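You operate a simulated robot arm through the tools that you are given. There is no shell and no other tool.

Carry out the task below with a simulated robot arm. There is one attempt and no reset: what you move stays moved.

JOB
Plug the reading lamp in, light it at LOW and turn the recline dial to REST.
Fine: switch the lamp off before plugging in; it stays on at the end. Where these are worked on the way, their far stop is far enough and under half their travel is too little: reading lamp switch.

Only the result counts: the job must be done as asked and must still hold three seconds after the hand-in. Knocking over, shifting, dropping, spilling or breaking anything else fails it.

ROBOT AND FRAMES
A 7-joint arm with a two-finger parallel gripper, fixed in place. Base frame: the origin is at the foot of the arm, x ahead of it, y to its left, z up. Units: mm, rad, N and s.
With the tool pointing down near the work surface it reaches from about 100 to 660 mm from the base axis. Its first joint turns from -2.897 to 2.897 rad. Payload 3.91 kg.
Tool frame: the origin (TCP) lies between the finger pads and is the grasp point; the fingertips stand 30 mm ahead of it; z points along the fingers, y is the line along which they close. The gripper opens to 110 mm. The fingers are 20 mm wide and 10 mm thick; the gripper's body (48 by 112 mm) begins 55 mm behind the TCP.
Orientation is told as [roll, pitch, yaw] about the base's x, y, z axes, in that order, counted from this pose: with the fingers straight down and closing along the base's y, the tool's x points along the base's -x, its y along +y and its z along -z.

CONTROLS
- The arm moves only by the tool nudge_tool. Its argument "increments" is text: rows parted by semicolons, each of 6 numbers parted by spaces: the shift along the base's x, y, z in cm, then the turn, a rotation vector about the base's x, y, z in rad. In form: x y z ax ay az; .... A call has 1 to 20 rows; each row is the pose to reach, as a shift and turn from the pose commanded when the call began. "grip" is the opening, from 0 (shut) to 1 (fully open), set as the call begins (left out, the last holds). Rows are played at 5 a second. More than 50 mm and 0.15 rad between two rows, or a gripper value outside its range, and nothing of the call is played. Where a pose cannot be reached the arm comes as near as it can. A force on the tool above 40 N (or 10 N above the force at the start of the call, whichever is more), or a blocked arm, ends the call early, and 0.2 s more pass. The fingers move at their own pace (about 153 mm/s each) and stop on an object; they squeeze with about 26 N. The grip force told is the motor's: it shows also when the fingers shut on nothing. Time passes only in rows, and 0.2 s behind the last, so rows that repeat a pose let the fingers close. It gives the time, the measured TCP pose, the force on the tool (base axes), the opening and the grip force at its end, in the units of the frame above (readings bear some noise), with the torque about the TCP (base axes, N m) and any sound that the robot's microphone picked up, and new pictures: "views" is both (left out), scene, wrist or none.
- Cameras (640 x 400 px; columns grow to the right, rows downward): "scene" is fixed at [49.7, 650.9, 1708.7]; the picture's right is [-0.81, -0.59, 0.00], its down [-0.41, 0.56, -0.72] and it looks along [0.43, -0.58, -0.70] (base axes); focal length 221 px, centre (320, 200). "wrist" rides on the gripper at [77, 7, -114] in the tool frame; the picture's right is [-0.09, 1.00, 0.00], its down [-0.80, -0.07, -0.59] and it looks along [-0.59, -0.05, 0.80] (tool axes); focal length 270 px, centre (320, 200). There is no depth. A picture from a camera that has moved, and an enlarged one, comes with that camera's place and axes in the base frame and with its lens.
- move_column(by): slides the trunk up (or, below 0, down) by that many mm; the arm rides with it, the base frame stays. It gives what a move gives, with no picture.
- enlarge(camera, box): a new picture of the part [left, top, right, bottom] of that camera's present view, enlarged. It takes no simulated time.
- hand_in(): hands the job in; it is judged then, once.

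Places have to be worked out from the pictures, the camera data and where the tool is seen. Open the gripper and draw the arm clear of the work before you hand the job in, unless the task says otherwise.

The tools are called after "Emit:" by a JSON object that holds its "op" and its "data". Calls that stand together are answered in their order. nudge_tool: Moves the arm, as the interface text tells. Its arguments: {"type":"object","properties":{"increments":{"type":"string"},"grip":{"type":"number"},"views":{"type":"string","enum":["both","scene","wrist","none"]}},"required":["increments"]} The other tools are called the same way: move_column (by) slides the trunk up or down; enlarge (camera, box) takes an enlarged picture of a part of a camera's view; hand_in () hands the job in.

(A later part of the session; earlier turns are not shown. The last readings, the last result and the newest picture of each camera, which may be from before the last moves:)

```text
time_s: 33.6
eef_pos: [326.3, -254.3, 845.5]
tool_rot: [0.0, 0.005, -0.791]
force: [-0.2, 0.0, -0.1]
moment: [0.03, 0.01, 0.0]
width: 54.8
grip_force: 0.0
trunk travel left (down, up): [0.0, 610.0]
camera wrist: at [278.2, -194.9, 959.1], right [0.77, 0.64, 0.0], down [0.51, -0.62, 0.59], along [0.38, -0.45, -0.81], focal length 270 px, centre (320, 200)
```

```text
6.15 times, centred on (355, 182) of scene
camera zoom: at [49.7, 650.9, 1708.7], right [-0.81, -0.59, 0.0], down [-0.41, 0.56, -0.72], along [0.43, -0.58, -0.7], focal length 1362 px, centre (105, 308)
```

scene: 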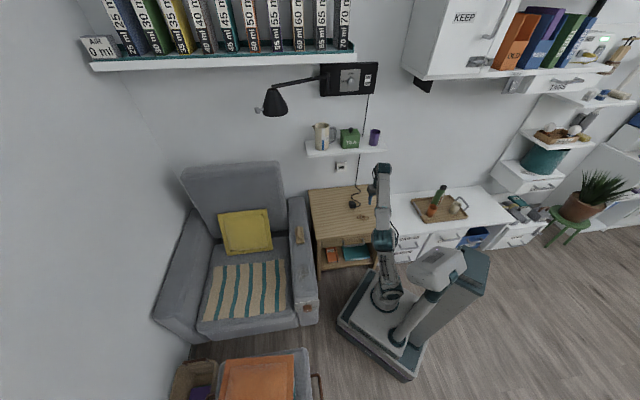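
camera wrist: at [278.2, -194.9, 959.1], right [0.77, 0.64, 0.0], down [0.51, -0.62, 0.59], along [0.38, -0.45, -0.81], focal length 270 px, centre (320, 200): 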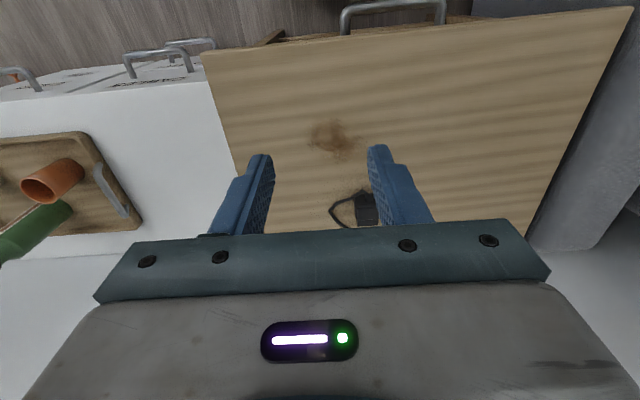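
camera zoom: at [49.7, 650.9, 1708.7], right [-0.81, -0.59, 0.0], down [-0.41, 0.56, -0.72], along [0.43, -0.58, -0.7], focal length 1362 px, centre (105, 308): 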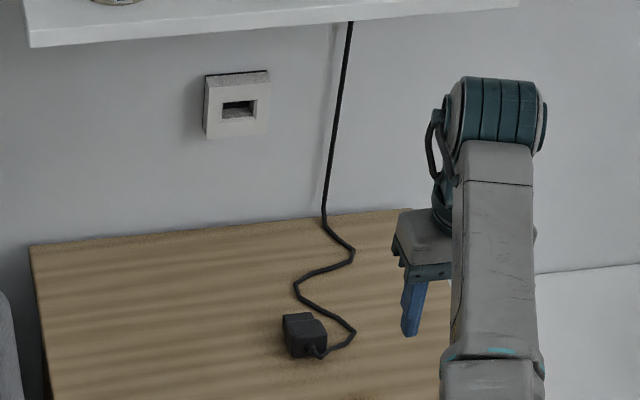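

The plug lies at about d=609, u=108 with its cord end toward the room. The shelf front edge is at d≈664, z≈980–1006, so I'll stay low and move closer for a view with the fingers fully open.

Emit:
{"op": "nudge_tool", "data": {"increments": "3 -1.5 -2.5 0 0 0; 6 -3 -5.5 0 0 0; 9 -4.5 -8 0 0 0; 12 -6 -10.5 0 0 0; 14 -7 -12.5 0 0 0; 14 -7 -12.5 0 0 0", "grip": 1}}

Emit:
{"op": "enlarge", "data": {"camera": "wrist", "box": [240, 110, 400, 230]}}

```text
time_s: 35.0
eef_pos: [438.6, -273.4, 760.9]
tool_rot: [0.0, 0.0, -0.787]
force: [-0.3, -0.6, 0.0]
moment: [-0.01, -0.03, 0.03]
width: 110.1
grip_force: 0.0
out of reach, approached as far as the arm can: row 3, 4, 5, 6
trunk travel left (down, up): [0.0, 610.0]
camera wrist: at [388.9, -214.1, 874.9], right [0.77, 0.64, 0.0], down [0.52, -0.62, 0.59], along [0.38, -0.46, -0.8], focal length 270 px, centre (320, 200)
```

scene: 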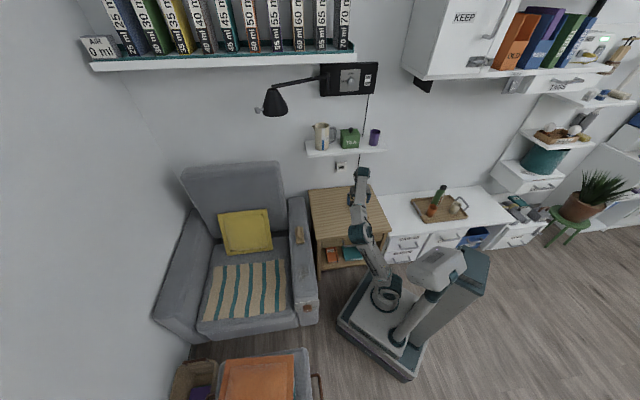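
wrist: 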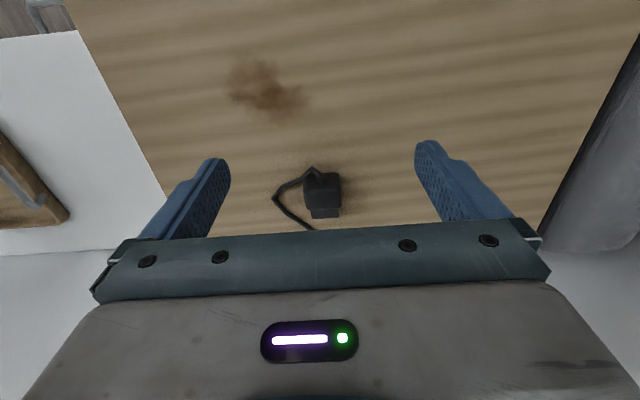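

```text
3.33 times, centred on (320, 170) of wrist
camera zoom: at [388.9, -214.1, 874.9], right [0.77, 0.64, 0.0], down [0.52, -0.62, 0.59], along [0.38, -0.46, -0.8], focal length 901 px, centre (320, 300)
```

zoom: 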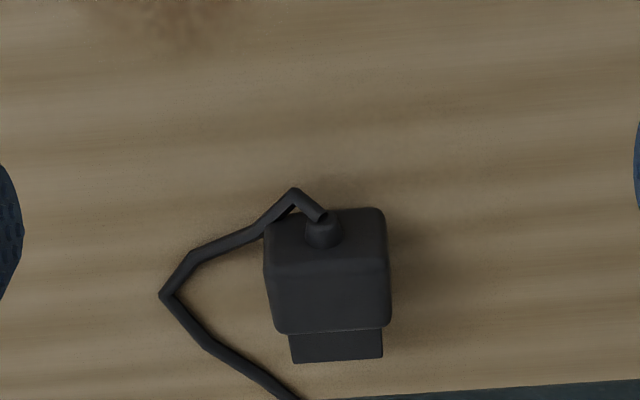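

The arm stalled at (439, -273, 761), possibly at a joint limit. The plug's blade faces the wall and its cord end faces the room. I'll see whether raising the trunk gives more reach.

Emit:
{"op": "move_column", "data": {"by": 200}}

Emit:
{"op": "nudge_tool", "data": {"increments": "0 0 -4 0 0 0; 0 0 -8 0 0 0; 0 0 -12 0 0 0; 0 0 -16 0 0 0; 0 0 -20 0 0 0; 0 0 -20 0 0 0", "grip": 1}}

```text
time_s: 37.2
eef_pos: [437.8, -273.6, 960.8]
tool_rot: [-0.001, 0.002, -0.788]
force: [0.4, 0.0, 0.3]
moment: [0.01, 0.0, 0.0]
width: 110.1
grip_force: 0.1
trunk travel left (down, up): [-200.0, 410.0]
```

```text
time_s: 38.6
eef_pos: [438.3, -274.4, 760.7]
tool_rot: [-0.002, 0.0, -0.787]
force: [-0.4, -0.5, 0.6]
moment: [-0.01, 0.02, -0.02]
width: 109.8
grip_force: 0.1
trunk travel left (down, up): [-200.0, 410.0]
camera wrist: at [389.7, -214.0, 874.4], right [0.77, 0.64, 0.0], down [0.52, -0.62, 0.59], along [0.38, -0.46, -0.8], focal length 270 px, centre (320, 200)
```

scene: 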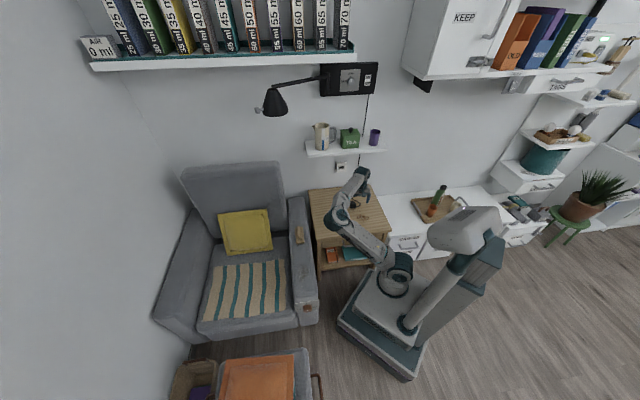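
wrist: 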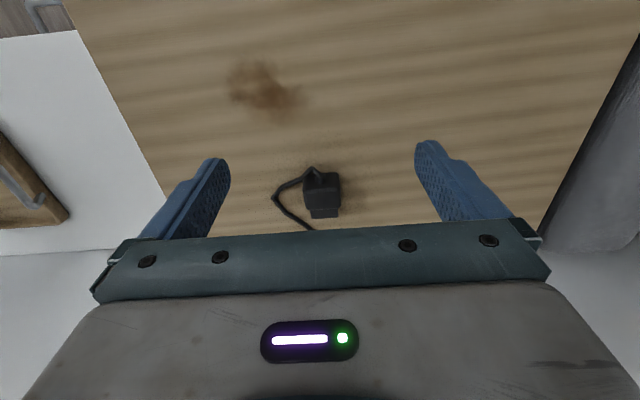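

Reach is fine with the trunk 200 mm up. From the zoom the plug body is about 40 wide × 28 long × 28 tall, centred near d=607, u=111, with its blade flat and pointing straight at the wall, matching the slot. To insert it under the shelf I want the tool tilted about 60° with the camera on top, so I'll yaw the tool 180°, first half now.

Emit:
{"op": "nudge_tool", "data": {"increments": "0 0 0 0 0 0.143; 0 0 0 0 0 0.286; 0 0 0 0 0 0.428; 0 0 0 0 0 0.571; 0 0 0 0 0 0.714; 0 0 0 0 0 0.857; 0 0 0 0 0 1; 0 0 0 0 0 1.142; 0 0 0 0 0 1.285; 0 0 0 0 0 1.428; 0 0 0 0 0 1.571; 0 0 0 0 0 1.571", "grip": 0.5, "views": "scene"}}

```text
time_s: 41.2
eef_pos: [437.2, -274.1, 760.7]
tool_rot: [0.0, 0.0, 0.785]
force: [0.7, -0.1, -0.1]
moment: [-0.01, -0.02, -0.02]
width: 54.8
grip_force: 0.1
trunk travel left (down, up): [-200.0, 410.0]
```

scene: 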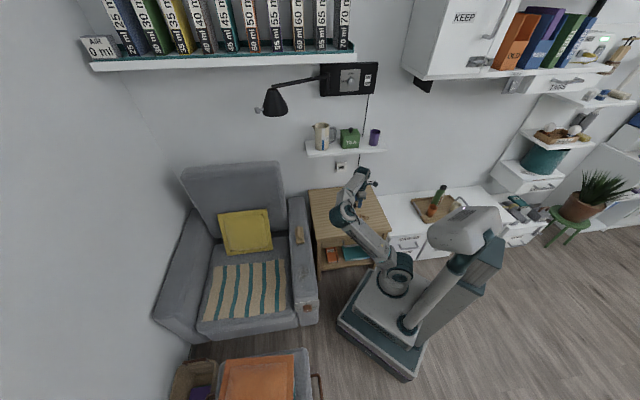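

The first quarter-plus turn worked; continuing the second half.

Emit:
{"op": "nudge_tool", "data": {"increments": "0 0 0 0 0 0.143; 0 0 0 0 0 0.286; 0 0 0 0 0 0.428; 0 0 0 0 0 0.571; 0 0 0 0 0 0.714; 0 0 0 0 0 0.857; 0 0 0 0 0 1; 0 0 0 0 0 1.142; 0 0 0 0 0 1.285; 0 0 0 0 0 1.428; 0 0 0 0 0 1.571; 0 0 0 0 0 1.571", "grip": 0.5}}

```text
time_s: 43.8
eef_pos: [438.8, -273.5, 760.8]
tool_rot: [-0.001, -0.001, 2.356]
force: [-0.5, 0.2, 0.7]
moment: [0.02, -0.02, -0.01]
width: 54.9
grip_force: 0.0
trunk travel left (down, up): [-200.0, 410.0]
camera wrist: at [488.0, -332.4, 874.8], right [-0.77, -0.64, 0.0], down [-0.52, 0.62, 0.59], along [-0.38, 0.46, -0.8], focal length 270 px, centre (320, 200)
```

scene: 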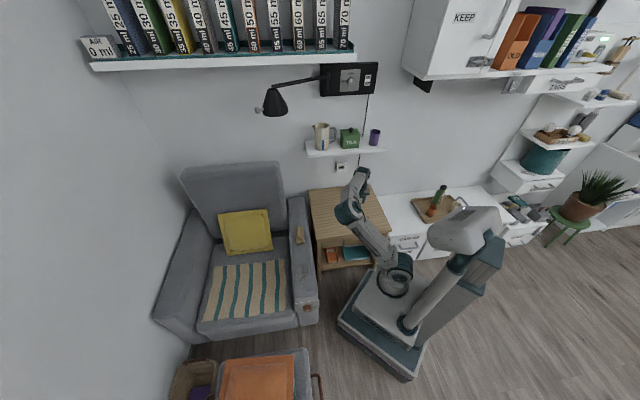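
wrist: 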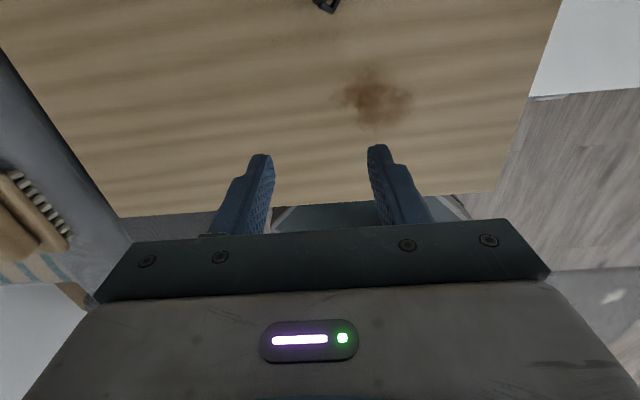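

The flip worked. Now I'll pitch up 60° toward the wall and move slightly to bring the plug into view.

Emit:
{"op": "nudge_tool", "data": {"increments": "0.1 -0.2 -0.8 -0.093 -0.093 0; 0.2 -0.4 -1.5 -0.185 -0.185 0; 0.3 -0.6 -2.2 -0.278 -0.278 0; 0.4 -0.8 -3 -0.37 -0.37 0; 0.5 -1 -3.8 -0.463 -0.463 0; 0.6 -1.2 -4.5 -0.555 -0.555 0; 0.7 -1.4 -5.3 -0.648 -0.648 0; 0.7 -1.6 -6 -0.74 -0.74 0; 0.7 -1.6 -6 -0.74 -0.74 0", "grip": 0.6}}

Emit:
{"op": "enlarge", "data": {"camera": "wrist", "box": [240, 80, 400, 200]}}

```text
time_s: 45.8
eef_pos: [445.8, -291.3, 700.6]
tool_rot: [-0.003, 1.047, 2.353]
force: [-0.2, -0.1, 1.1]
moment: [0.01, 0.0, 0.05]
width: 65.9
grip_force: 0.1
trunk travel left (down, up): [-200.0, 410.0]
camera wrist: at [397.4, -251.8, 824.1], right [-0.74, -0.67, -0.08], down [-0.6, 0.7, -0.4], along [0.32, -0.25, -0.91], focal length 270 px, centre (320, 200)
```

scene: 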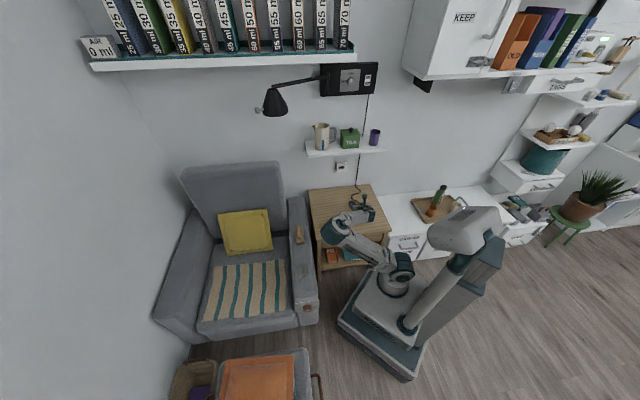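
wrist: 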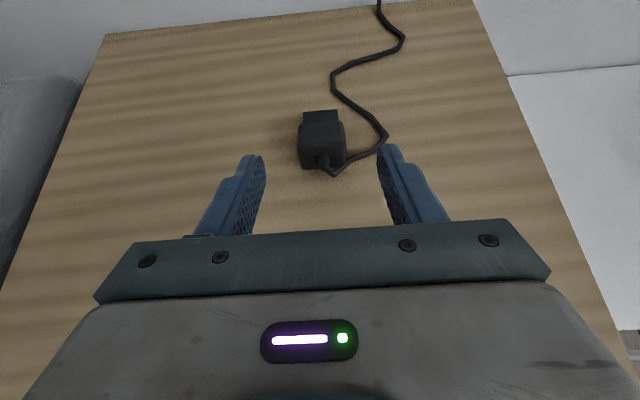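

```text
3.33 times, centred on (320, 140) of wrist
camera zoom: at [397.4, -251.8, 824.1], right [-0.74, -0.67, -0.08], down [-0.6, 0.7, -0.4], along [0.32, -0.25, -0.91], focal length 901 px, centre (320, 400)
```

zoom: 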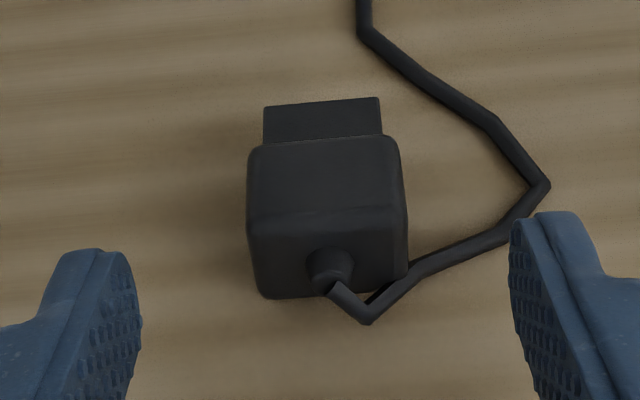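

I have a clean view: plug centred at u≈109.5, body d≈592–617, top z≈633, blade flat toward the wall. I'll descend with a 55 mm opening so the fingertips straddle the body.

Emit:
{"op": "nudge_tool", "data": {"increments": "1.2 -1.2 -1.9 0 0 0; 2.4 -2.4 -3.7 0 0 0; 3.6 -3.6 -5.5 0 0 0; 4.4 -4.4 -6.7 0 0 0; 4.7 -4.7 -7.2 0 0 0; 4.7 -4.7 -7.2 0 0 0", "grip": 0.5, "views": "wrist"}}

Emit:
{"op": "enlarge", "data": {"camera": "wrist", "box": [240, 90, 400, 220]}}

Emit:
{"op": "enlarge", "data": {"camera": "scene", "box": [325, 170, 385, 220]}}

```text
time_s: 47.2
eef_pos: [491.8, -337.6, 629.1]
tool_rot: [-0.005, 1.046, 2.352]
force: [0.0, 1.0, 0.1]
moment: [-0.01, -0.01, -0.02]
width: 55.2
grip_force: 0.0
trunk travel left (down, up): [-200.0, 410.0]
camera wrist: at [445.0, -298.3, 751.4], right [-0.74, -0.67, -0.08], down [-0.6, 0.7, -0.4], along [0.32, -0.24, -0.91], focal length 270 px, centre (320, 200)
```

wrist: 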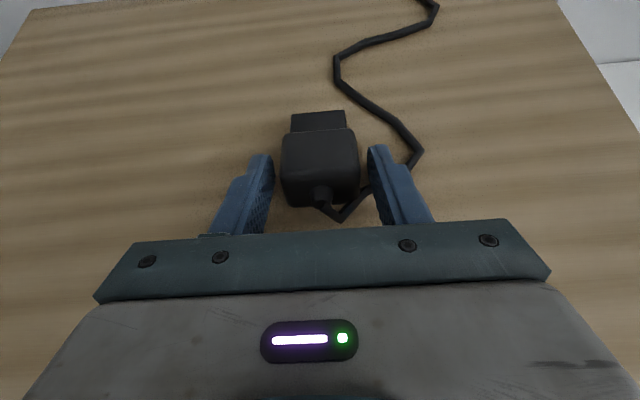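

```text
3.08 times, centred on (320, 155) of wrist
camera zoom: at [445.0, -298.3, 751.4], right [-0.74, -0.67, -0.08], down [-0.6, 0.7, -0.4], along [0.32, -0.24, -0.91], focal length 832 px, centre (320, 338)
```

zoom: 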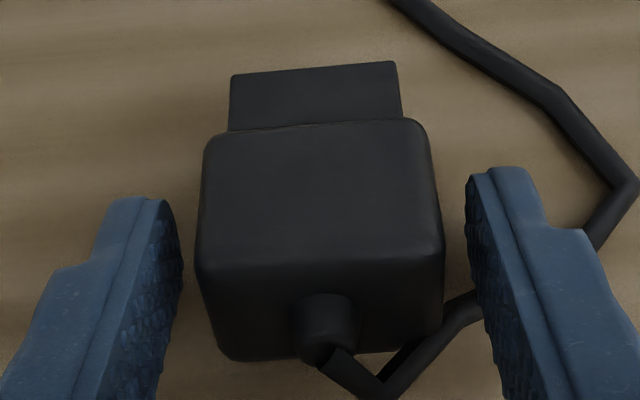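

```text
8.00 times, centred on (355, 195) of scene
camera zoom: at [49.7, 650.9, 1708.7], right [-0.81, -0.59, 0.0], down [-0.41, 0.56, -0.72], along [0.43, -0.58, -0.7], focal length 1770 px, centre (40, 240)
```

zoom: 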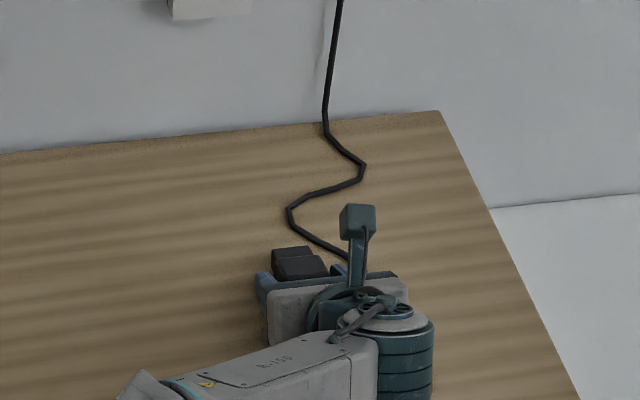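

The fingers straddle the body symmetrically. Closing the grip.

Emit:
{"op": "nudge_tool", "data": {"increments": "0 0 0 0 0 0; 0 0 0 0 0 0; 0 0 0 0 0 0", "grip": 0, "views": "wrist"}}

Emit:
{"op": "enlarge", "data": {"camera": "wrist", "box": [240, 90, 400, 220]}}

```text
time_s: 48.0
eef_pos: [493.3, -336.4, 626.2]
tool_rot: [-0.003, 1.045, 2.353]
force: [0.8, 0.2, 0.2]
moment: [0.0, 0.03, -0.01]
width: 41.5
grip_force: 25.9
trunk travel left (down, up): [-200.0, 410.0]
camera wrist: at [445.0, -298.3, 751.5], right [-0.74, -0.67, -0.08], down [-0.6, 0.7, -0.4], along [0.32, -0.24, -0.92], focal length 270 px, centre (320, 200)
```

wrist: 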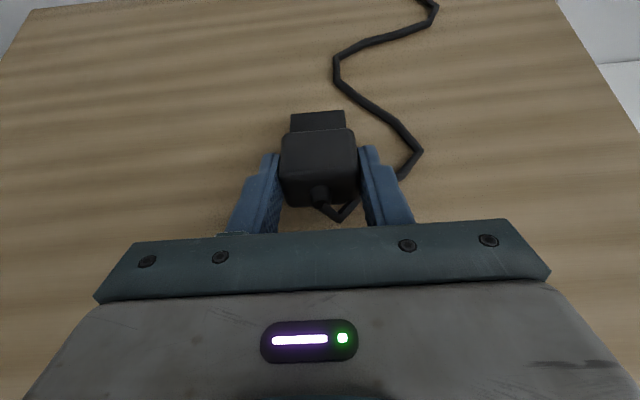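

```text
3.08 times, centred on (320, 155) of wrist
camera zoom: at [445.0, -298.3, 751.5], right [-0.74, -0.67, -0.08], down [-0.6, 0.7, -0.4], along [0.32, -0.24, -0.92], focal length 832 px, centre (320, 338)
```

zoom: 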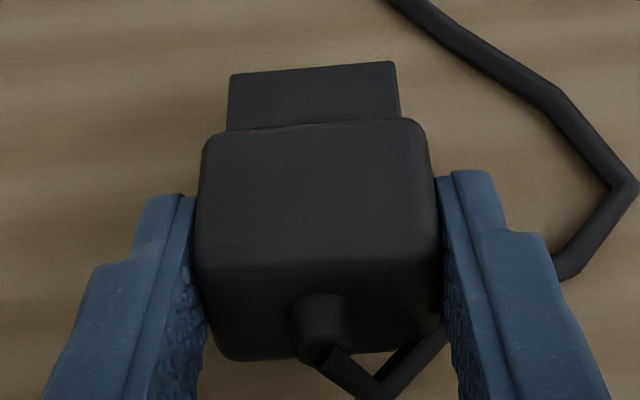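

Gripped at 41.5 mm. Lifting straight up and viewing the plug and socket.

Emit:
{"op": "nudge_tool", "data": {"increments": "0 0 1 0 0 0; 0 0 3 0 0 0; 0 0 6 0 0 0; 0 0 9 0 0 0; 0 0 12 0 0 0; 0 0 15 0 0 0; 0 0 15 0 0 0", "grip": 0}}

Emit:
{"op": "enlarge", "data": {"camera": "scene", "box": [325, 150, 385, 210]}}

Emit:
{"op": "enlarge", "data": {"camera": "wrist", "box": [220, 0, 420, 220]}}

```text
time_s: 49.6
eef_pos: [489.7, -335.8, 778.2]
tool_rot: [-0.002, 1.048, 2.354]
force: [0.0, -0.6, 0.4]
moment: [-0.06, 0.01, -0.01]
width: 0.1
grip_force: 26.0
trunk travel left (down, up): [-200.0, 410.0]
camera wrist: at [442.8, -297.4, 902.1], right [-0.74, -0.67, -0.08], down [-0.6, 0.7, -0.4], along [0.32, -0.24, -0.91], focal length 270 px, centre (320, 200)
```

scene: 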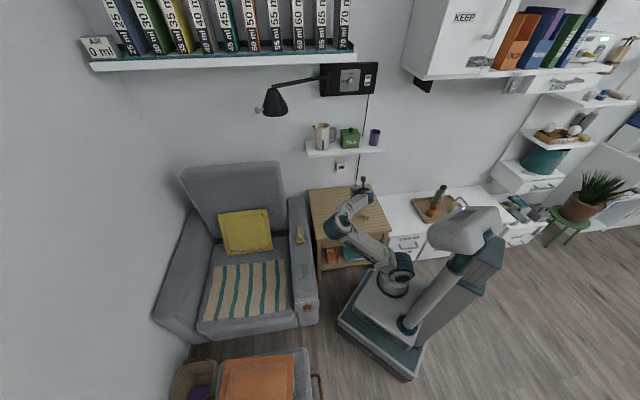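
wrist: 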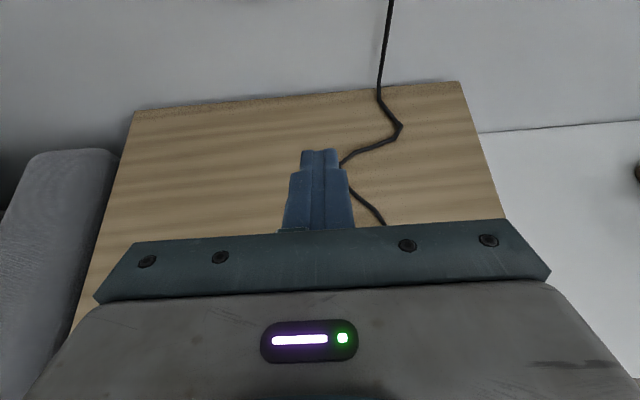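

```text
6.67 times, centred on (355, 180) of scene
camera zoom: at [49.7, 650.9, 1708.7], right [-0.81, -0.59, 0.0], down [-0.41, 0.56, -0.72], along [0.43, -0.58, -0.7], focal length 1475 px, centre (87, 333)
```

zoom: 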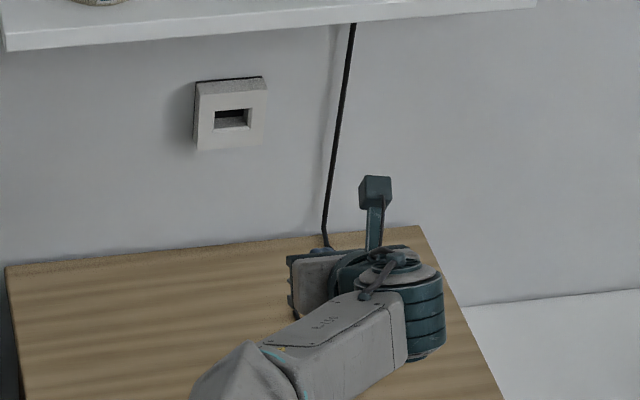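

```text
1.82 times, centred on (320, 110) of wrist
camera zoom: at [442.8, -297.4, 902.1], right [-0.74, -0.67, -0.08], down [-0.6, 0.7, -0.4], along [0.32, -0.24, -0.91], focal length 491 px, centre (320, 364)
```

zoom: 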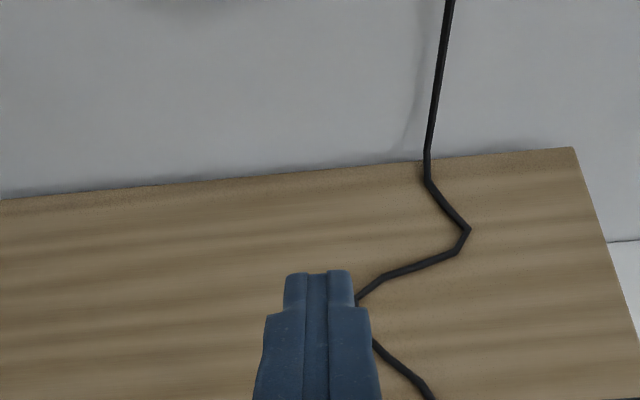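

The plug slipped out of the fingertip grip and stayed on the table. I'll open, pull back and see where it lies.

Emit:
{"op": "nudge_tool", "data": {"increments": "-2 2 -1 0 0 0; -4 4 -3 0 0 0; -5 5 -6 0 0 0; -5 5 -8 0 0 0; -5 5 -8 0 0 0", "grip": 0.6, "views": "wrist"}}

Emit:
{"op": "enlarge", "data": {"camera": "wrist", "box": [240, 80, 400, 210]}}

```text
time_s: 50.8
eef_pos: [441.7, -286.6, 698.3]
tool_rot: [-0.005, 1.046, 2.352]
force: [1.0, 0.7, 0.1]
moment: [-0.01, -0.01, -0.01]
width: 65.7
grip_force: 0.1
trunk travel left (down, up): [-200.0, 410.0]
camera wrist: at [393.6, -248.6, 822.9], right [-0.74, -0.67, -0.08], down [-0.6, 0.7, -0.4], along [0.32, -0.24, -0.91], focal length 270 px, centre (320, 200)
```

wrist: 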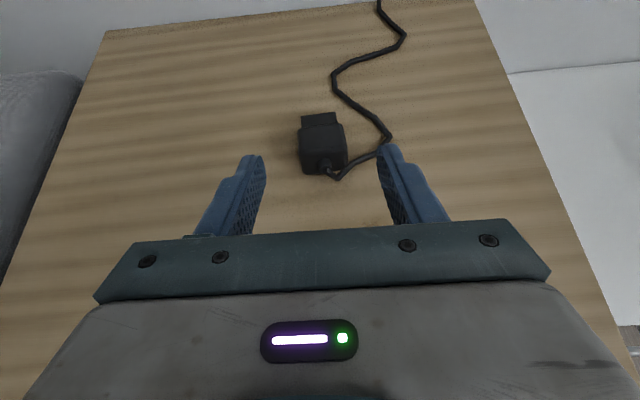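

```text
3.08 times, centred on (320, 145) of wrist
camera zoom: at [393.6, -248.6, 822.9], right [-0.74, -0.67, -0.08], down [-0.6, 0.7, -0.4], along [0.32, -0.24, -0.91], focal length 832 px, centre (320, 369)
```

zoom: 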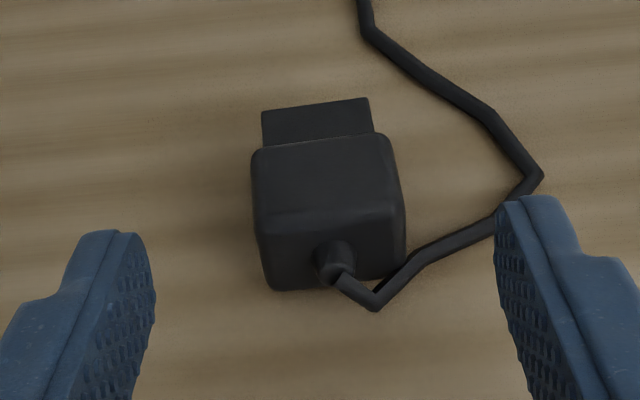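

The plug only moved back about 10 mm (body now d≈581–607, u≈109). I'll regrip deeper, with the TCP 10 mm behind the body centre, and lift slowly this time.

Emit:
{"op": "nudge_tool", "data": {"increments": "1.2 -1.2 -1.9 0 0 0; 2.4 -2.4 -3.7 0 0 0; 3.6 -3.6 -5.5 0 0 0; 4.4 -4.5 -6.7 0 0 0; 4.85 -4.9 -7.2 0 0 0; 4.85 -4.9 -7.2 0 0 0", "grip": 0.52, "views": "wrist"}}

Emit:
{"op": "enlarge", "data": {"camera": "wrist", "box": [240, 90, 400, 220]}}

```text
time_s: 52.2
eef_pos: [490.9, -335.8, 626.7]
tool_rot: [-0.006, 1.047, 2.352]
force: [0.3, -0.5, -0.5]
moment: [0.02, 0.03, 0.02]
width: 57.4
grip_force: 0.0
trunk travel left (down, up): [-200.0, 410.0]
camera wrist: at [442.0, -297.9, 750.4], right [-0.74, -0.67, -0.08], down [-0.6, 0.7, -0.4], along [0.32, -0.24, -0.91], focal length 270 px, centre (320, 200)
```

wrist: 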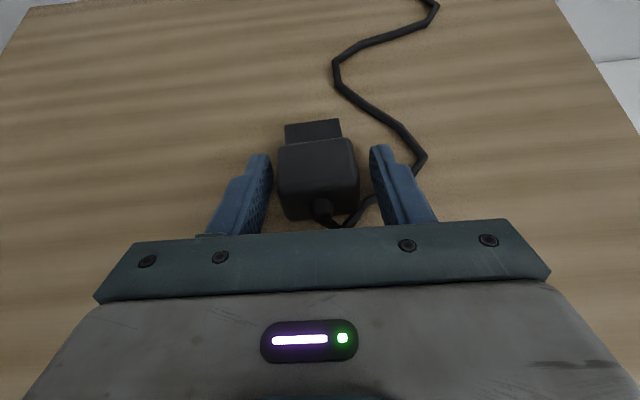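

```text
3.08 times, centred on (320, 155) of wrist
camera zoom: at [442.0, -297.9, 750.4], right [-0.74, -0.67, -0.08], down [-0.6, 0.7, -0.4], along [0.32, -0.24, -0.91], focal length 832 px, centre (320, 338)
```

zoom: 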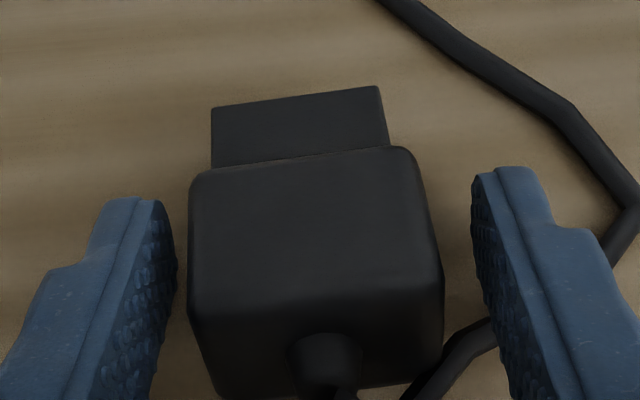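

Deeper position looks right. I'll close, hold, then lift slowly by 10 mm.

Emit:
{"op": "nudge_tool", "data": {"increments": "0 0 0 0 0 0; 0 0 0 0 0 0; 0 0 0 0 0 0; 0 0 0 0 0 0; 0 0 0 0 0 0; 0 0 0.1 0 0 0; 0 0 0.2 0 0 0; 0 0 0.4 0 0 0; 0 0 0.6 0 0 0; 0 0 0.8 0 0 0; 0 0 1 0 0 0; 0 0 1 0 0 0", "grip": 0, "views": "wrist"}}

Emit:
{"op": "enlarge", "data": {"camera": "wrist", "box": [240, 90, 400, 220]}}

```text
time_s: 54.8
eef_pos: [490.2, -337.1, 636.6]
tool_rot: [-0.003, 1.047, 2.353]
force: [-0.4, -0.9, 0.3]
moment: [0.02, 0.05, -0.02]
width: 41.4
grip_force: 25.6
trunk travel left (down, up): [-200.0, 410.0]
camera wrist: at [442.7, -297.7, 760.5], right [-0.74, -0.67, -0.08], down [-0.6, 0.7, -0.4], along [0.32, -0.24, -0.91], focal length 270 px, centre (320, 200)
```

wrist: 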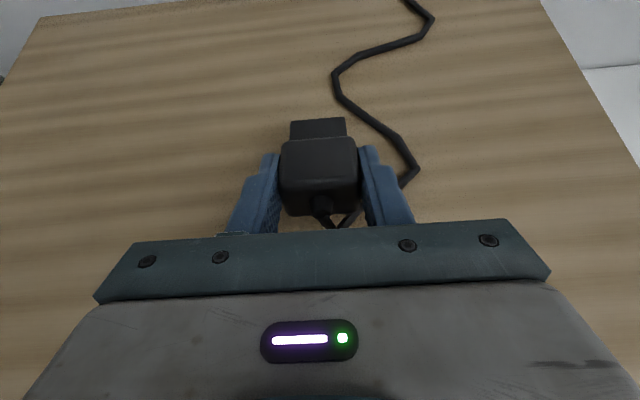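

```text
3.08 times, centred on (320, 155) of wrist
camera zoom: at [442.7, -297.7, 760.5], right [-0.74, -0.67, -0.08], down [-0.6, 0.7, -0.4], along [0.32, -0.24, -0.91], focal length 832 px, centre (320, 338)
```

zoom: 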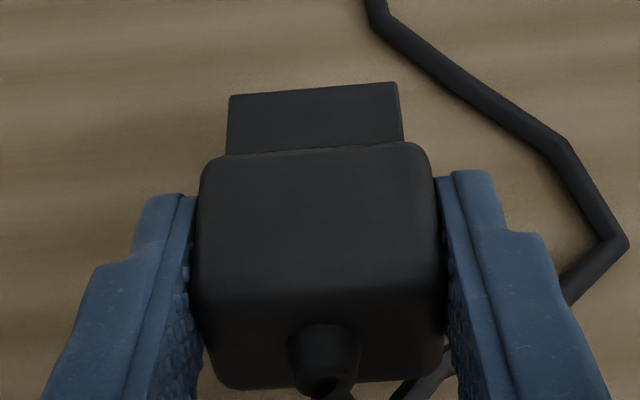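

The plug moved up with the fingers this time. Continuing the lift gently.

Emit:
{"op": "nudge_tool", "data": {"increments": "0 0 0.3 0 0 0; 0 0 0.8 0 0 0; 0 0 1.5 0 0 0; 0 0 2.3 0 0 0; 0 0 3.1 0 0 0; 0 0 4 0 0 0; 0 0 5 0 0 0; 0 0 6 0 0 0; 0 0 7 0 0 0; 0 0 7.8 0 0 0; 0 0 8 0 0 0; 0 0 8 0 0 0", "grip": 0, "views": "both"}}

Emit:
{"op": "enlarge", "data": {"camera": "wrist", "box": [240, 90, 400, 220]}}

Emit:
{"op": "enlarge", "data": {"camera": "scene", "box": [325, 150, 385, 210]}}

```text
time_s: 57.4
eef_pos: [491.1, -336.8, 717.1]
tool_rot: [-0.003, 1.045, 2.354]
force: [-0.9, 0.8, 0.2]
moment: [0.06, 0.02, 0.0]
width: 41.5
grip_force: 26.0
trunk travel left (down, up): [-200.0, 410.0]
camera wrist: at [443.2, -297.6, 840.4], right [-0.74, -0.67, -0.08], down [-0.6, 0.7, -0.4], along [0.32, -0.24, -0.91], focal length 270 px, centre (320, 200)
```

scene: 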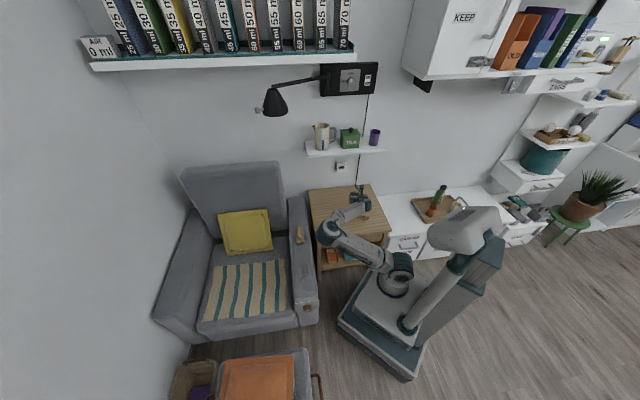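
wrist: 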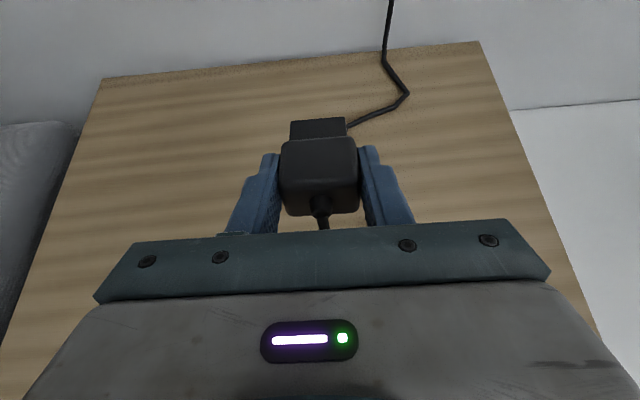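

```text
3.08 times, centred on (320, 155) of wrist
camera zoom: at [443.2, -297.6, 840.4], right [-0.74, -0.67, -0.08], down [-0.6, 0.7, -0.4], along [0.32, -0.24, -0.91], focal length 832 px, centre (320, 338)
```

zoom: 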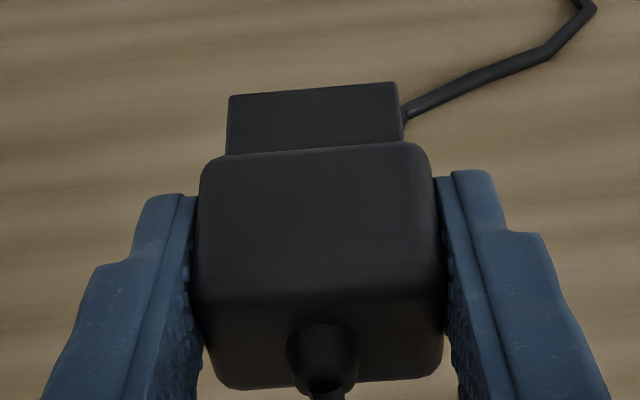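

```text
6.67 times, centred on (355, 180) of scene
camera zoom: at [49.7, 650.9, 1708.7], right [-0.81, -0.59, 0.0], down [-0.41, 0.56, -0.72], along [0.43, -0.58, -0.7], focal length 1475 px, centre (87, 333)
```

zoom: 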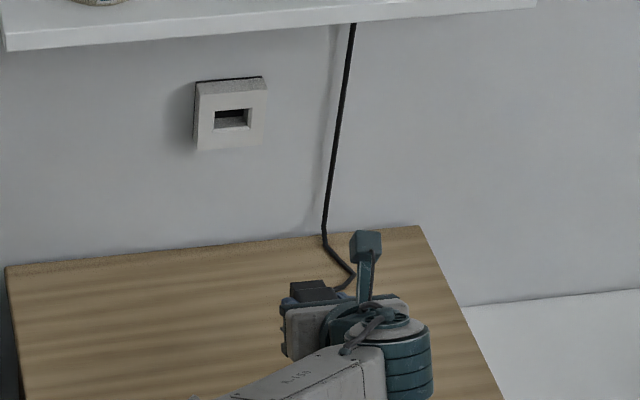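

The plug is held firmly with its blade protruding about 48 mm ahead of the TCP and well aligned. To locate the socket precisely, I'll tilt the tool up temporarily so the wrist camera sees it.

Emit:
{"op": "nudge_tool", "data": {"increments": "0 0 0.6 -0.05 -0.05 0; 0 0 1.6 -0.13 -0.13 0; 0 0 2.8 -0.21 -0.21 0; 0 0 4 -0.29 -0.29 0; 0 0 5.2 -0.36 -0.36 0; 0 0 6 -0.424 -0.424 0; 0 0 6 -0.424 -0.424 0; 0 0 6 -0.424 -0.424 0", "grip": 0, "views": "wrist"}}

Emit:
{"op": "enlarge", "data": {"camera": "wrist", "box": [230, 40, 350, 130]}}

```text
time_s: 59.2
eef_pos: [490.9, -336.2, 776.6]
tool_rot: [-3.118, 1.495, -0.761]
force: [0.2, -0.3, -0.8]
moment: [-0.01, 0.01, -0.02]
width: 41.6
grip_force: 25.9
trunk travel left (down, up): [-200.0, 410.0]
camera wrist: at [400.9, -254.9, 844.7], right [-0.7, -0.71, -0.09], down [-0.33, 0.43, -0.84], along [0.64, -0.56, -0.53], focal length 270 px, centre (320, 200)
```

wrist: 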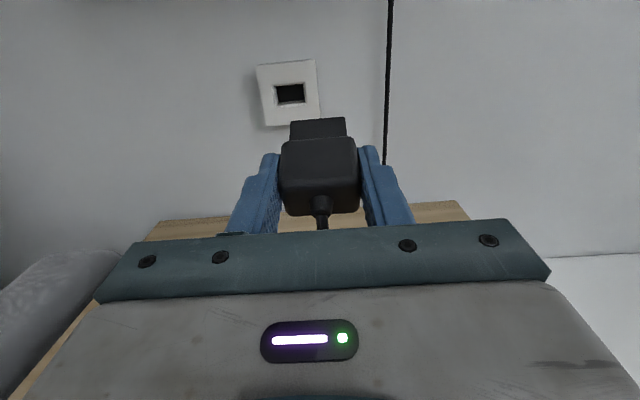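

```text
4.44 times, centred on (290, 85) of wrist
camera zoom: at [400.9, -254.9, 844.7], right [-0.7, -0.71, -0.09], down [-0.33, 0.43, -0.84], along [0.64, -0.56, -0.53], focal length 1201 px, centre (453, 711)
```

zoom: 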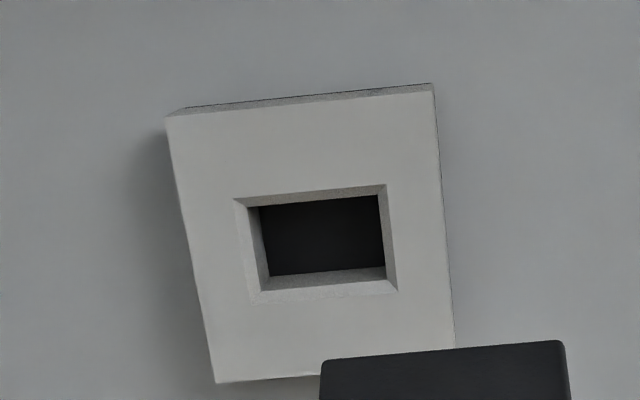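

Excellent view: the slot has a chamfered lead-in and sits at about d≈820, u≈148, z≈780. I'll tilt back to the grasp angle and bring the blade to about 30 mm in front of the socket.

Emit:
{"op": "nudge_tool", "data": {"increments": "0 0 0 0.06 0.06 0; 0 0 0 0.14 0.14 0; 0 0 0 0.22 0.22 0; 0 0 0 0.3 0.3 0; 0 0 0 0.37 0.37 0; 0 0 0 0.424 0.424 0; 1 -0.6 0.1 0.424 0.424 0; 3 -1.7 0.3 0.424 0.424 0; 5 -2.8 0.5 0.424 0.424 0; 7 -3.9 0.7 0.424 0.424 0; 9 -5 0.9 0.424 0.424 0; 11 -6.1 1.1 0.424 0.424 0; 12 -6.6 1.2 0.424 0.424 0; 12.3 -6.8 1.3 0.424 0.424 0; 12.3 -6.8 1.3 0.424 0.424 0", "grip": 0}}

Emit:
{"op": "enlarge", "data": {"camera": "scene", "box": [330, 150, 370, 180]}}

Emit:
{"op": "enlarge", "data": {"camera": "wrist", "box": [240, 40, 400, 220]}}

```text
time_s: 62.4
eef_pos: [615.6, -403.8, 790.4]
tool_rot: [-0.004, 1.045, 2.352]
force: [0.3, -0.1, -0.3]
moment: [0.02, 0.05, 0.01]
width: 41.4
grip_force: 25.6
trunk travel left (down, up): [-200.0, 410.0]
camera wrist: at [566.5, -365.2, 913.2], right [-0.74, -0.67, -0.08], down [-0.6, 0.7, -0.4], along [0.32, -0.24, -0.92], focal length 270 px, centre (320, 200)
```

scene: 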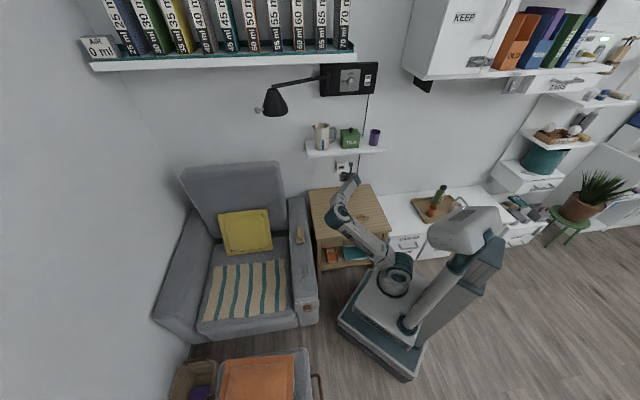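
wrist: 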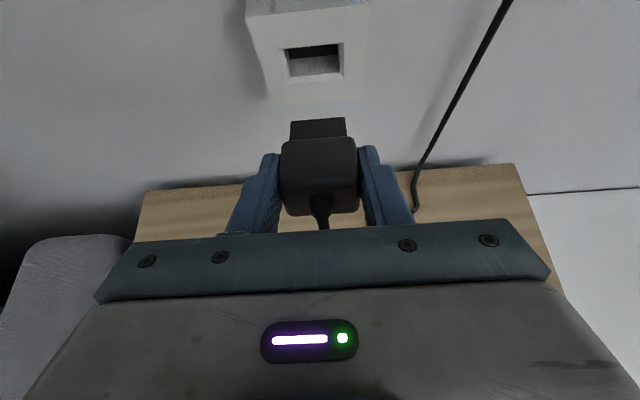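

```text
13.33 times, centred on (350, 165) of scene
camera zoom: at [49.7, 650.9, 1708.7], right [-0.81, -0.59, 0.0], down [-0.41, 0.56, -0.72], along [0.43, -0.58, -0.7], focal length 2950 px, centre (-80, 667)
```

zoom: 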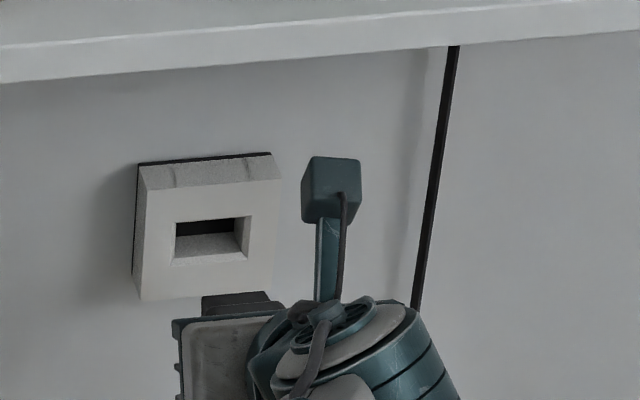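

```text
2.22 times, centred on (320, 130) of wrist
camera zoom: at [566.5, -365.2, 913.2], right [-0.74, -0.67, -0.08], down [-0.6, 0.7, -0.4], along [0.32, -0.24, -0.92], focal length 601 px, centre (320, 356)
```

zoom: 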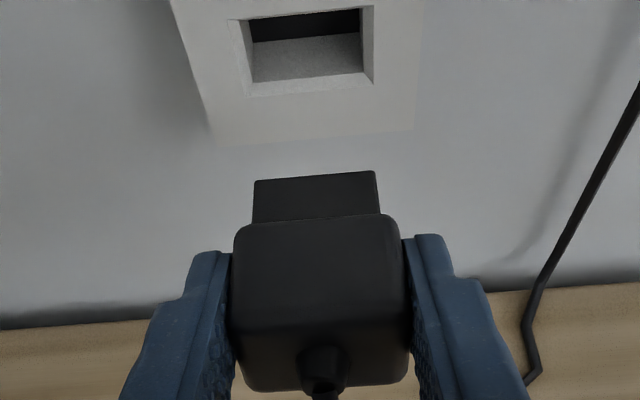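

Blade and slot line up laterally within about 0.5 mm in the same camera view, with blade centre z ≈ 779.5 vs slot centre ≈ 779.7. Advancing 45 mm to just before the face, then rechecking.

Emit:
{"op": "nudge_tool", "data": {"increments": "0.7 -0.7 0 0 0 0; 1.4 -1.4 0 0 0 0; 2.1 -2.1 0 0 0 0; 2.8 -2.8 0 0 0 0; 3.2 -3.2 0 0 0 0; 3.2 -3.2 0 0 0 0", "grip": 0}}

Emit:
{"op": "enlarge", "data": {"camera": "scene", "box": [330, 150, 370, 180]}}

Emit:
{"op": "enlarge", "data": {"camera": "wrist", "box": [240, 40, 400, 220]}}

```text
time_s: 63.8
eef_pos: [622.7, -401.4, 790.9]
tool_rot: [-0.004, 1.047, 2.354]
force: [0.3, 0.5, -1.1]
moment: [0.0, 0.03, 0.01]
width: 41.5
grip_force: 26.2
out of reach, approached as far as the arm can: row 1, 2, 3, 4, 5, 6
trunk travel left (down, up): [-200.0, 410.0]
camera wrist: at [574.5, -363.9, 914.7], right [-0.74, -0.67, -0.08], down [-0.6, 0.7, -0.4], along [0.32, -0.24, -0.92], focal length 270 px, centre (320, 200)
```

scene: 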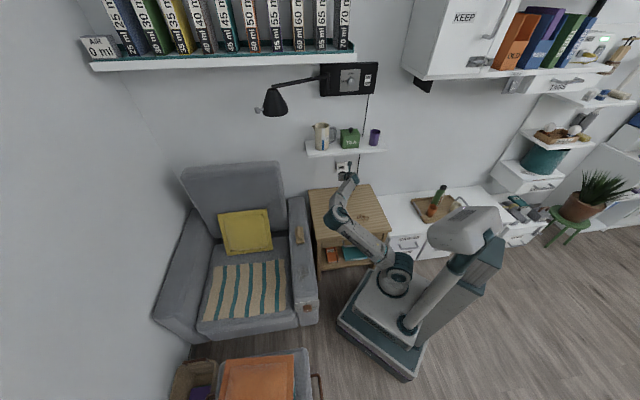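
wrist: 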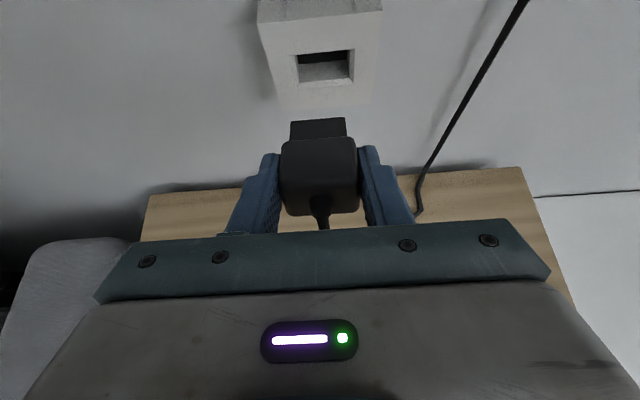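

```text
13.33 times, centred on (350, 165) of scene
camera zoom: at [49.7, 650.9, 1708.7], right [-0.81, -0.59, 0.0], down [-0.41, 0.56, -0.72], along [0.43, -0.58, -0.7], focal length 2950 px, centre (-80, 667)
```

zoom: 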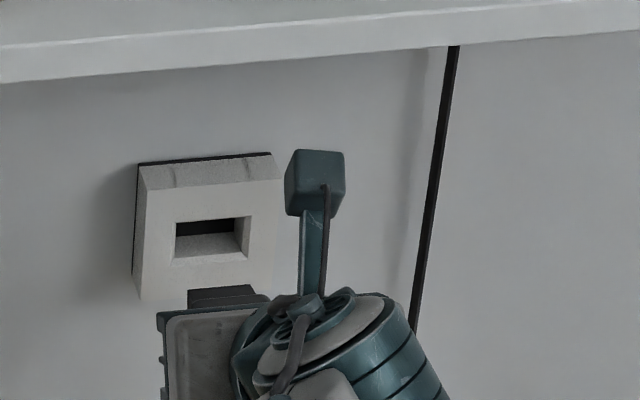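

```text
2.22 times, centred on (320, 130) of wrist
camera zoom: at [574.5, -363.9, 914.7], right [-0.74, -0.67, -0.08], down [-0.6, 0.7, -0.4], along [0.32, -0.24, -0.92], focal length 601 px, centre (320, 356)
```

zoom: 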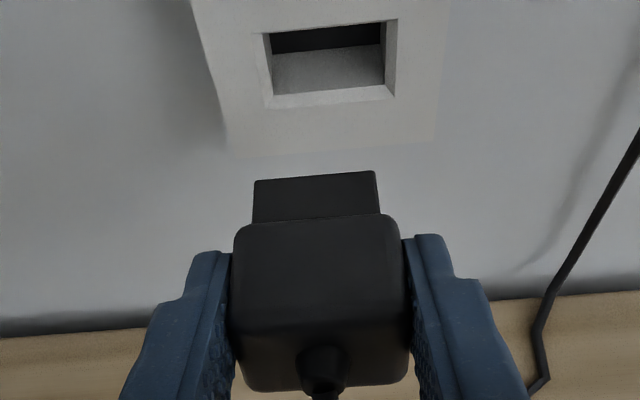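

The arm runs out of range at d≈724 with the trunk this high, so I'll back off 50 mm, lower the trunk in steps, and raise the tool to compensate.

Emit:
{"op": "nudge_tool", "data": {"increments": "-0.8 -0.3 0 0 0 0; -1.6 0.6 0 0 0 0; -2.4 1.4 0 0 0 0; -3.7 2.5 0 0 0 0; -3.7 2.5 0 0 0 0", "grip": 0, "views": "none"}}

Emit:
{"op": "move_column", "data": {"by": -100}}

```text
time_s: 65.0
eef_pos: [586.4, -377.0, 791.4]
tool_rot: [-0.003, 1.047, 2.354]
force: [0.5, -0.7, -0.5]
moment: [0.02, 0.02, -0.03]
width: 41.5
grip_force: 26.2
trunk travel left (down, up): [-200.0, 410.0]
```

```text
time_s: 66.3
eef_pos: [585.7, -377.0, 690.7]
tool_rot: [-0.004, 1.048, 2.353]
force: [-0.4, -1.4, -0.2]
moment: [0.05, 0.03, 0.0]
width: 41.8
grip_force: 25.7
trunk travel left (down, up): [-100.0, 510.0]
```

Now raising the tool 100 mm back to socket height, and testing forward reach to d≈730.

Emit:
{"op": "nudge_tool", "data": {"increments": "0 0 2 0 0 0; 0 0 4.5 0 0 0; 0 0 7 0 0 0; 0 0 9 0 0 0; 0 0 10 0 0 0; 0.8 -0.6 10 0 0 0; 2 -1.8 10 0 0 0; 3.2 -3 10 0 0 0; 4.2 -4 10 0 0 0; 5.2 -5 10 0 0 0; 5.2 -5 10 0 0 0", "grip": 0, "views": "none"}}

```text
time_s: 68.7
eef_pos: [616.2, -404.5, 789.9]
tool_rot: [-0.004, 1.047, 2.353]
force: [-0.3, -0.3, -0.6]
moment: [0.04, 0.03, 0.01]
width: 41.7
grip_force: 25.7
out of reach, approached as far as the arm can: row 9, 10, 11
trunk travel left (down, up): [-100.0, 510.0]
```

The reach limit is again d≈722 at this tilt, so a flatter tool angle may be needed to reach the socket. I'll test reach with the tool levelled (plug held in free air, stopping well short of the wall).

Emit:
{"op": "nudge_tool", "data": {"increments": "-0.7 0.7 0 -0.06 -0.06 0; -1.4 1.4 0 -0.14 -0.14 0; -2 2 0 -0.22 -0.22 0; -2 2 0 -0.3 -0.3 0; -2 2 0 -0.37 -0.37 0; -1 1 0 -0.37 -0.37 0; 0 0 0 -0.37 -0.37 0; 1 -1 0 -0.37 -0.37 0; 2 -2 0 -0.37 -0.37 0; 3 -3 0 -0.37 -0.37 0; 3 -3 0 -0.37 -0.37 0", "grip": 0, "views": "scene"}}

```text
time_s: 71.1
eef_pos: [638.0, -424.4, 792.3]
tool_rot: [-1.232, 1.57, 1.125]
force: [-0.8, 0.2, -0.6]
moment: [-0.04, 0.04, -0.02]
width: 41.7
grip_force: 26.2
out of reach, approached as far as the arm can: row 10, 11
trunk travel left (down, up): [-100.0, 510.0]
```

scene: 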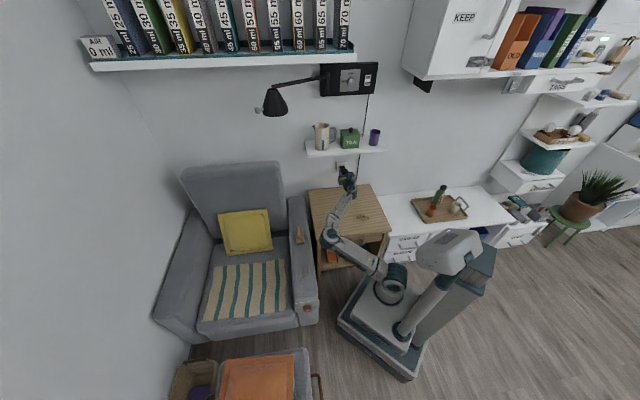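

Flipped, the elbow swings out to the side and limits reach (d≈751 even when level). The non-flipped orientation reached further before, so I'll set the plug back on the table gently and regrasp with the other wrist orientation.

Emit:
{"op": "nudge_tool", "data": {"increments": "-1 1 0 0.06 0.06 0; -2 2 0 0.14 0.14 0; -3 3 0 0.22 0.22 0; -4 4 0 0.3 0.3 0; -5 4.6 -0.5 0.37 0.37 0; -6.5 5.4 -1 0.37 0.37 0; -8 6 -2 0.37 0.37 0; -10 7 -4 0.37 0.37 0; -12 8 -6 0.37 0.37 0; -13.5 8.5 -8 0.37 0.37 0; -14.5 8.7 -10 0.37 0.37 0; -14.7 8.8 -12 0.37 0.37 0; -14.7 8.8 -12 0.37 0.37 0", "grip": 0, "views": "both"}}

```text
time_s: 73.9
eef_pos: [490.5, -335.1, 672.3]
tool_rot: [-0.003, 1.045, 2.355]
force: [-0.5, 0.8, -0.7]
moment: [0.04, 0.02, -0.04]
width: 41.6
grip_force: 26.2
trunk travel left (down, up): [-100.0, 510.0]
camera wrist: at [443.9, -297.0, 795.1], right [-0.74, -0.67, -0.08], down [-0.6, 0.7, -0.4], along [0.32, -0.24, -0.91], focal length 270 px, centre (320, 200)
```

scene: 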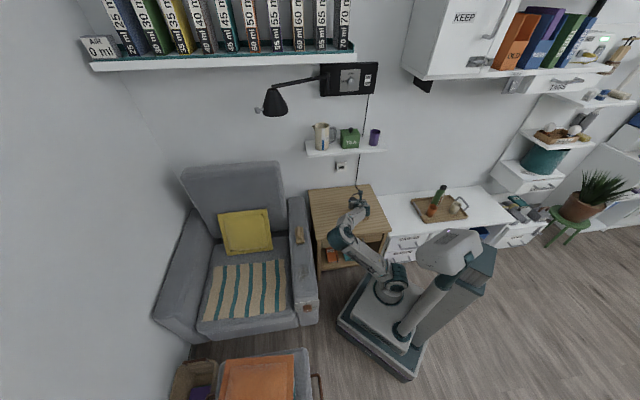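
wrist: 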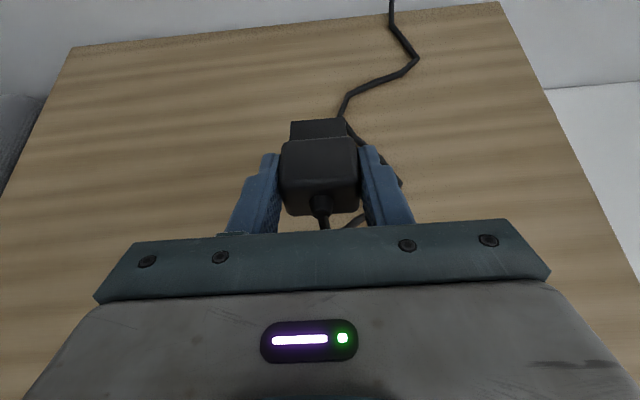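

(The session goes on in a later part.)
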